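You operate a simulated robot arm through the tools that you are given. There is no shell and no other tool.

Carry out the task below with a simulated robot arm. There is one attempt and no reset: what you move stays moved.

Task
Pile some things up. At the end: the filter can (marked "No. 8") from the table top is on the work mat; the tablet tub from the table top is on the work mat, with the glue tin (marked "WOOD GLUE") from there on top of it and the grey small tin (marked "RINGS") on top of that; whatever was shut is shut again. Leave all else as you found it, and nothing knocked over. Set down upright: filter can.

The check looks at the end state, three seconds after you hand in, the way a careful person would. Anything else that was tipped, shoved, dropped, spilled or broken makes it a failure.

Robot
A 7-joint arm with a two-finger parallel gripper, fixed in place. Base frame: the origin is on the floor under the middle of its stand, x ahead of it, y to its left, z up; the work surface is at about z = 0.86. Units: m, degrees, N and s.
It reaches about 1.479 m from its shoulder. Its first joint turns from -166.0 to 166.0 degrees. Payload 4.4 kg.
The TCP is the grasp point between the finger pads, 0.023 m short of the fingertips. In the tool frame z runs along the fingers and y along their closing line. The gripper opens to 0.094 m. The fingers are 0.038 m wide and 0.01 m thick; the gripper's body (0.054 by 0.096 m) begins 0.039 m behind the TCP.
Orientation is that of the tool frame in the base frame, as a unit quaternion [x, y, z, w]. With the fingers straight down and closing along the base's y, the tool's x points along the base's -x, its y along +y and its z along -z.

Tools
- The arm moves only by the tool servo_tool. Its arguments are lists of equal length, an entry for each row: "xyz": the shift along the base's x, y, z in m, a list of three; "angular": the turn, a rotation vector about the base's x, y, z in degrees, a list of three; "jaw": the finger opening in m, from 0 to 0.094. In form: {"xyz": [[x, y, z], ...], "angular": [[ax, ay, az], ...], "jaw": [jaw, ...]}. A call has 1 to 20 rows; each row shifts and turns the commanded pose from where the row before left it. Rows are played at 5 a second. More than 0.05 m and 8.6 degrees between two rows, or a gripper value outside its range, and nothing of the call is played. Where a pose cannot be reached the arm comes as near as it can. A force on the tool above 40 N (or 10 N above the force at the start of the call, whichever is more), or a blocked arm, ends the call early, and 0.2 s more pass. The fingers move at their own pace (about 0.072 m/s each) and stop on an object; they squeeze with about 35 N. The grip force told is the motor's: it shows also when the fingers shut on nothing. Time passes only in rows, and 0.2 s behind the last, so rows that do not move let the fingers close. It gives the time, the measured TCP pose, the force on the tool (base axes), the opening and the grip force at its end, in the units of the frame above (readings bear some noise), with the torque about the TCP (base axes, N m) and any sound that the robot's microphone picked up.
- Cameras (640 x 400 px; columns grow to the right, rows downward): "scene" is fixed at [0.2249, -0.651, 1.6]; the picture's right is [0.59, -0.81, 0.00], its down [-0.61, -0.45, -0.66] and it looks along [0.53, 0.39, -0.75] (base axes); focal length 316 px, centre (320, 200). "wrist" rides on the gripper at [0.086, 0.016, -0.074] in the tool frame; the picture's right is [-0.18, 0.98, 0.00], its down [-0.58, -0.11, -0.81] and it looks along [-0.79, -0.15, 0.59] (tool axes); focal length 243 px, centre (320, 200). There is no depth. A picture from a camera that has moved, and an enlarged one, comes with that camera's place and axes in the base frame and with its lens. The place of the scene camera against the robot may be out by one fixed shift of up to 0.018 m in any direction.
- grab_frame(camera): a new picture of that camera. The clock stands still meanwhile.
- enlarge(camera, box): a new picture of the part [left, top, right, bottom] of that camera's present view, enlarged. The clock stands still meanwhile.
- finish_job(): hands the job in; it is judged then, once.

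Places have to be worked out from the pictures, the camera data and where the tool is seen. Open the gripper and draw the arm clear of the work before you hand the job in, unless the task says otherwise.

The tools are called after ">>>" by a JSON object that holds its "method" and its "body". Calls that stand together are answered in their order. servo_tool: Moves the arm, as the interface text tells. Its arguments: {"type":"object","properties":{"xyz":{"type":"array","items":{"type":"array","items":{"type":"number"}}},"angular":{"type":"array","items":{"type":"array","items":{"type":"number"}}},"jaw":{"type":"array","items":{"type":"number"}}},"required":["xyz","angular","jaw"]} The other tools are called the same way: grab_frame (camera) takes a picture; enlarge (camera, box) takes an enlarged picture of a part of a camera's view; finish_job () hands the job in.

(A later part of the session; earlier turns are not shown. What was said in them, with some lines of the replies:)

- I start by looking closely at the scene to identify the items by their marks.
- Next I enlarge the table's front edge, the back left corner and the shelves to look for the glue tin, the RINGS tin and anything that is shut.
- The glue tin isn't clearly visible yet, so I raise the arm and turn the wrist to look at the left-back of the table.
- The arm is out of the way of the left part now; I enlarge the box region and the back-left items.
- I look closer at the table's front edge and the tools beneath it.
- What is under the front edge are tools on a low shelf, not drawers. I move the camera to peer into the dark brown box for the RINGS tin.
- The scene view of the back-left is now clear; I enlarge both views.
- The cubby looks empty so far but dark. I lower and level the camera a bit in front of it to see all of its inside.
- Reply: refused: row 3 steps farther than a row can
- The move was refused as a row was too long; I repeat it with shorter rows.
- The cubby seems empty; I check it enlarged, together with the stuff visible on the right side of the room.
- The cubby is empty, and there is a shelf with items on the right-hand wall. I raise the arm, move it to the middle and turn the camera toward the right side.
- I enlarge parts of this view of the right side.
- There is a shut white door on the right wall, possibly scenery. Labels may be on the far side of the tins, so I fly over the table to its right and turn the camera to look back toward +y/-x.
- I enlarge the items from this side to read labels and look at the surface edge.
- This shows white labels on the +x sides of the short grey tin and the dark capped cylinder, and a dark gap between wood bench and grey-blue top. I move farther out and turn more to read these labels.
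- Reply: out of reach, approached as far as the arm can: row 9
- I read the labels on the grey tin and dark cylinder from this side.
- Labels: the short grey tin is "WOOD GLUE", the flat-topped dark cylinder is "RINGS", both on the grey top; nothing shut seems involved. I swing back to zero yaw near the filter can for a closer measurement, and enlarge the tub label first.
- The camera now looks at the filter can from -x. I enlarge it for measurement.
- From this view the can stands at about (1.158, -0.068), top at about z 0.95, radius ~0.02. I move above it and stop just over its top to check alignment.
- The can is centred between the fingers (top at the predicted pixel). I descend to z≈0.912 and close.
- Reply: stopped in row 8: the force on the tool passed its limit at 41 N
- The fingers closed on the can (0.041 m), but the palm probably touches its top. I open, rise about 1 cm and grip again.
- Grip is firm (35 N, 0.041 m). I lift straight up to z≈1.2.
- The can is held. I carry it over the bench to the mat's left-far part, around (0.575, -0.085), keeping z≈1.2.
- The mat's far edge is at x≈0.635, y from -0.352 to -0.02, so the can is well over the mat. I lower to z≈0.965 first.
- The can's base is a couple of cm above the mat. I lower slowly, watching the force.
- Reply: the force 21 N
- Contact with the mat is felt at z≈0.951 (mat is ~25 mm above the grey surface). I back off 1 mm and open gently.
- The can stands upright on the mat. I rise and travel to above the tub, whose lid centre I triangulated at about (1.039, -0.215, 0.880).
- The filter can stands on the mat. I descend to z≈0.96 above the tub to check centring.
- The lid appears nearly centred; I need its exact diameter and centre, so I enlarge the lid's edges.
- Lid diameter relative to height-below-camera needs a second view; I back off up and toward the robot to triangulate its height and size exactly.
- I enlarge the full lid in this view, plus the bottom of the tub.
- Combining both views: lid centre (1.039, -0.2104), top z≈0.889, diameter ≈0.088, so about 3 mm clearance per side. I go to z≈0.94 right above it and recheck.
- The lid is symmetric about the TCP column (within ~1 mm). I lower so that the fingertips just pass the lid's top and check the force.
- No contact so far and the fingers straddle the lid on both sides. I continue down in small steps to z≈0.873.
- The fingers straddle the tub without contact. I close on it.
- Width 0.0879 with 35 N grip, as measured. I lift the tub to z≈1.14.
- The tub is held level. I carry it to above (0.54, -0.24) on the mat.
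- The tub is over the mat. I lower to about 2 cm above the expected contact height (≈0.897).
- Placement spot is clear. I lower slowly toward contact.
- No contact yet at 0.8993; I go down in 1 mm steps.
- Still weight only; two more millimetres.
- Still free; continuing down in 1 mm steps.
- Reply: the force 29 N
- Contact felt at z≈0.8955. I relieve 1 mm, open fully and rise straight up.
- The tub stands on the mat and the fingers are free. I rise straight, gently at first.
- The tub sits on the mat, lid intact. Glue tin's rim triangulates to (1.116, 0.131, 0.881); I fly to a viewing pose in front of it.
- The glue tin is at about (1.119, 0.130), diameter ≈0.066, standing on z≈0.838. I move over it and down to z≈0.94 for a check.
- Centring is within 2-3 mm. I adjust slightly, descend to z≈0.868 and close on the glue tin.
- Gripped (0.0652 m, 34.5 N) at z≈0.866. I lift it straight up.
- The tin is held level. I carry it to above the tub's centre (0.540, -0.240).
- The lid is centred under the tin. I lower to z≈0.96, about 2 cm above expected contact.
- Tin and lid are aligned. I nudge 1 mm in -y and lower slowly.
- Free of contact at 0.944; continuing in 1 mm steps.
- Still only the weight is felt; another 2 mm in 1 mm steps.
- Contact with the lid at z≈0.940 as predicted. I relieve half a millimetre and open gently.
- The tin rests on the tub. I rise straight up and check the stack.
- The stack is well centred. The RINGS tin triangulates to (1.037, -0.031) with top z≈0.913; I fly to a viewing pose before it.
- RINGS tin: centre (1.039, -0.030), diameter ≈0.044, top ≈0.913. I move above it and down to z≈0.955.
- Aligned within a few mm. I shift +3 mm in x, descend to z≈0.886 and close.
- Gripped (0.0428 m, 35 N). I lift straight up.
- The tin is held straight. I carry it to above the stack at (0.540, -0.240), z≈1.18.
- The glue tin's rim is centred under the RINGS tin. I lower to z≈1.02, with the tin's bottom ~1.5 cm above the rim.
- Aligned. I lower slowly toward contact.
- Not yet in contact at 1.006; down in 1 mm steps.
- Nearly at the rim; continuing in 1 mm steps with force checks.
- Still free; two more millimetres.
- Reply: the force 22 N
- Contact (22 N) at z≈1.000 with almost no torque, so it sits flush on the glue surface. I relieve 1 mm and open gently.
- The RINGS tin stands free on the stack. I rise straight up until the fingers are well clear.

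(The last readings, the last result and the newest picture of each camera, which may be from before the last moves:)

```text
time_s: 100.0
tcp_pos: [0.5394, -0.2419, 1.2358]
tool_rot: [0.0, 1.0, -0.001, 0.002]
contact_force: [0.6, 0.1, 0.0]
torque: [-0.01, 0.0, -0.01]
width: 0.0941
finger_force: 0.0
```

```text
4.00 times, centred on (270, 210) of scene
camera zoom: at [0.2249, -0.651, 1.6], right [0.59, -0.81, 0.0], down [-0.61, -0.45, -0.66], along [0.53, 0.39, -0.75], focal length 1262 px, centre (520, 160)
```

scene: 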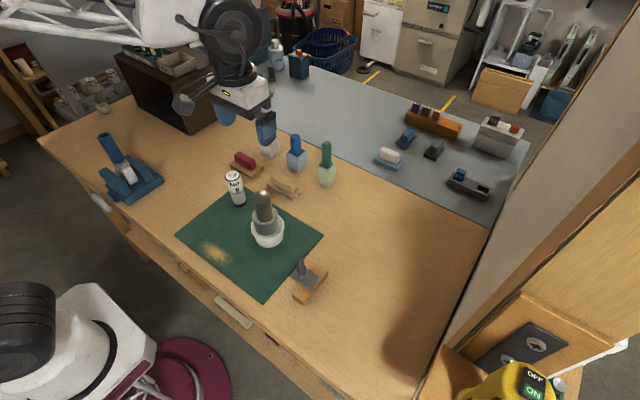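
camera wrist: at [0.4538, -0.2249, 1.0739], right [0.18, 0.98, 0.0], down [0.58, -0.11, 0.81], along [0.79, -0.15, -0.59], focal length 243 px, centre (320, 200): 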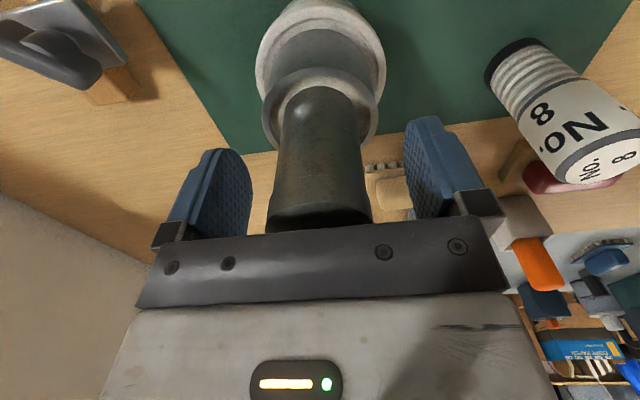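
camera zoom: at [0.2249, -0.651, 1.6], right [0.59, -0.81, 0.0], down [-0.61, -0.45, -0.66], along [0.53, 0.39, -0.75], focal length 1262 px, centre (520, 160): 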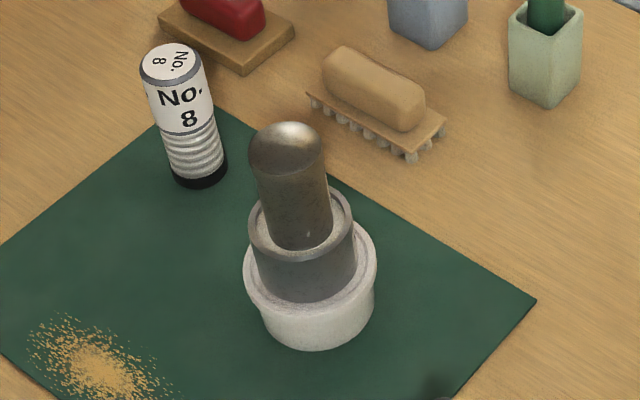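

The stack is upright: tub, glue tin, RINGS tin; filter can upright on the mat. I draw the arm away sideways and up, then verify the whole scene.

>>> {"method": "servo_tool", "body": {"xyz": [[0, 0, 0.04], [0, 0, 0.03], [0.005, 0.045, 0], [0.005, 0.045, 0], [0.005, 0.045, 0], [0.005, 0.045, 0], [0.005, 0.045, 0], [0.005, 0.045, 0], [0.005, 0.045, 0], [0, 0, 0], [0, 0, 0]], "angular": [[0, 0, 0], [0, 0, 0], [0, 0, 0], [0, 0, 0], [0, 0, 0], [0, 0, 0], [0, 0, 0], [0, 0, 0], [0, 0, 0], [0, 0, 0], [0, 0, 0]], "jaw": [0.094, 0.094, 0.094, 0.094, 0.094, 0.094, 0.094, 0.094, 0.094, 0.094, 0.094]}}

>>> {"method": "grab_frame", "body": {"camera": "scene"}}

>>> {"method": "enlarge", "body": {"camera": "scene", "box": [60, 20, 260, 160]}}

>>> {"method": "enlarge", "body": {"camera": "scene", "box": [230, 40, 530, 230]}}

>>> {"method": "enlarge", "body": {"camera": "scene", "box": [170, 140, 350, 310]}}

```text
time_s: 102.4
tcp_pos: [0.5751, 0.0751, 1.3055]
tool_rot: [0.0, 1.0, 0.001, 0.002]
contact_force: [-0.7, 0.0, -0.2]
torque: [-0.01, -0.02, 0.0]
width: 0.0944
finger_force: 0.0
```

```text
taken
```

scene: 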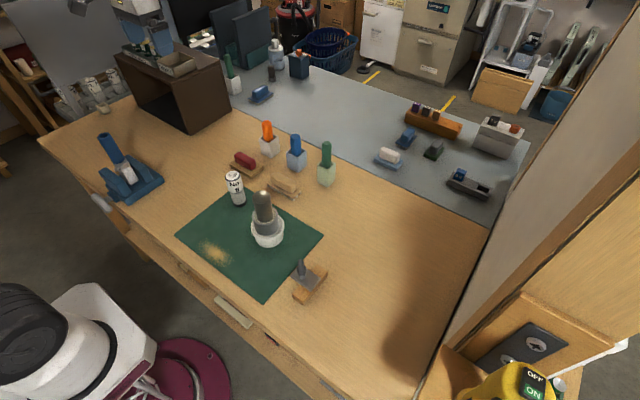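

```text
2.86 times, centred on (160, 90) of scene
camera zoom: at [0.2249, -0.651, 1.6], right [0.59, -0.81, 0.0], down [-0.61, -0.45, -0.66], along [0.53, 0.39, -0.75], focal length 902 px, centre (777, 514)
```

zoom: 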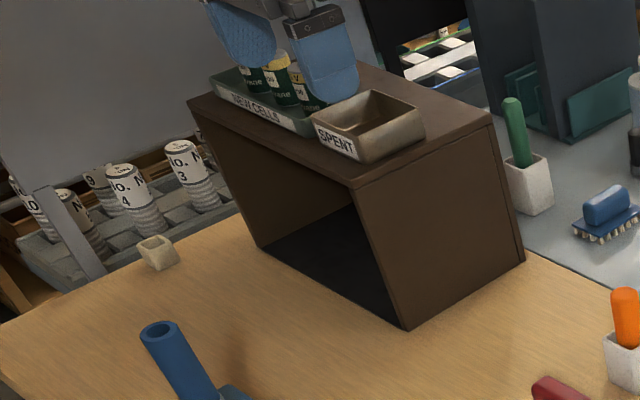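

```text
2.11 times, centred on (380, 135) of scene
camera zoom: at [0.2249, -0.651, 1.6], right [0.59, -0.81, 0.0], down [-0.61, -0.45, -0.66], along [0.53, 0.39, -0.75], focal length 664 px, centre (194, 337)
```

zoom: 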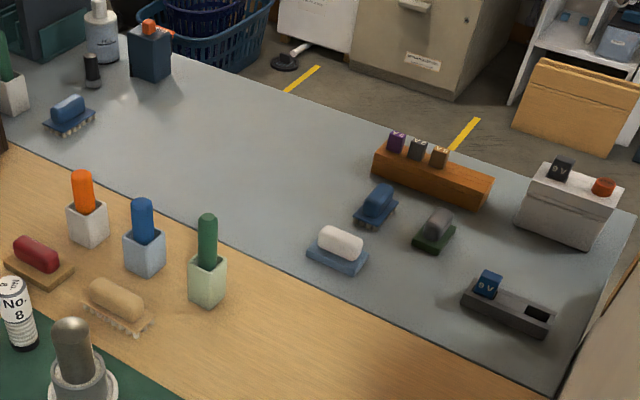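

```text
2.35 times, centred on (260, 225) of scene
camera zoom: at [0.2249, -0.651, 1.6], right [0.59, -0.81, 0.0], down [-0.61, -0.45, -0.66], along [0.53, 0.39, -0.75], focal length 743 px, centre (461, 141)
```

zoom: 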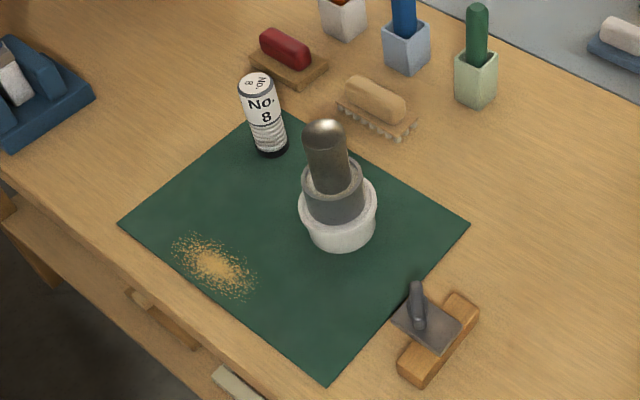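

Everything else is as it was, the filter can stands upright on the mat, and the tub–glue tin–RINGS stack is stable. The gripper is open and clear, so I hand in.

>>> {"method": "finish_job", "body": {}}

```text
The job is handed in.
```

The job is handed in. In the last pictures:

- **Filter can:** the "No. 8" can stands upright on the green work mat.
- **Stack:** the tablet tub is on the mat, with the glue tin centred on its lid and the RINGS tin on top of the glue tin. The RINGS tin sits inside the glue tin's rim, resting on the glue surface.
- **Shut things:** I never opened anything, so there was nothing to shut again.
- **Everything else:** I could see nothing else moved, tipped or spilled. The gripper is open and drawn up and away from the stack.

On the first grip of the filter can, the gripper palm pressed on its top and tripped the force limit (41 N). I let go, rose about a centimetre and gripped again; the can came to no visible harm.
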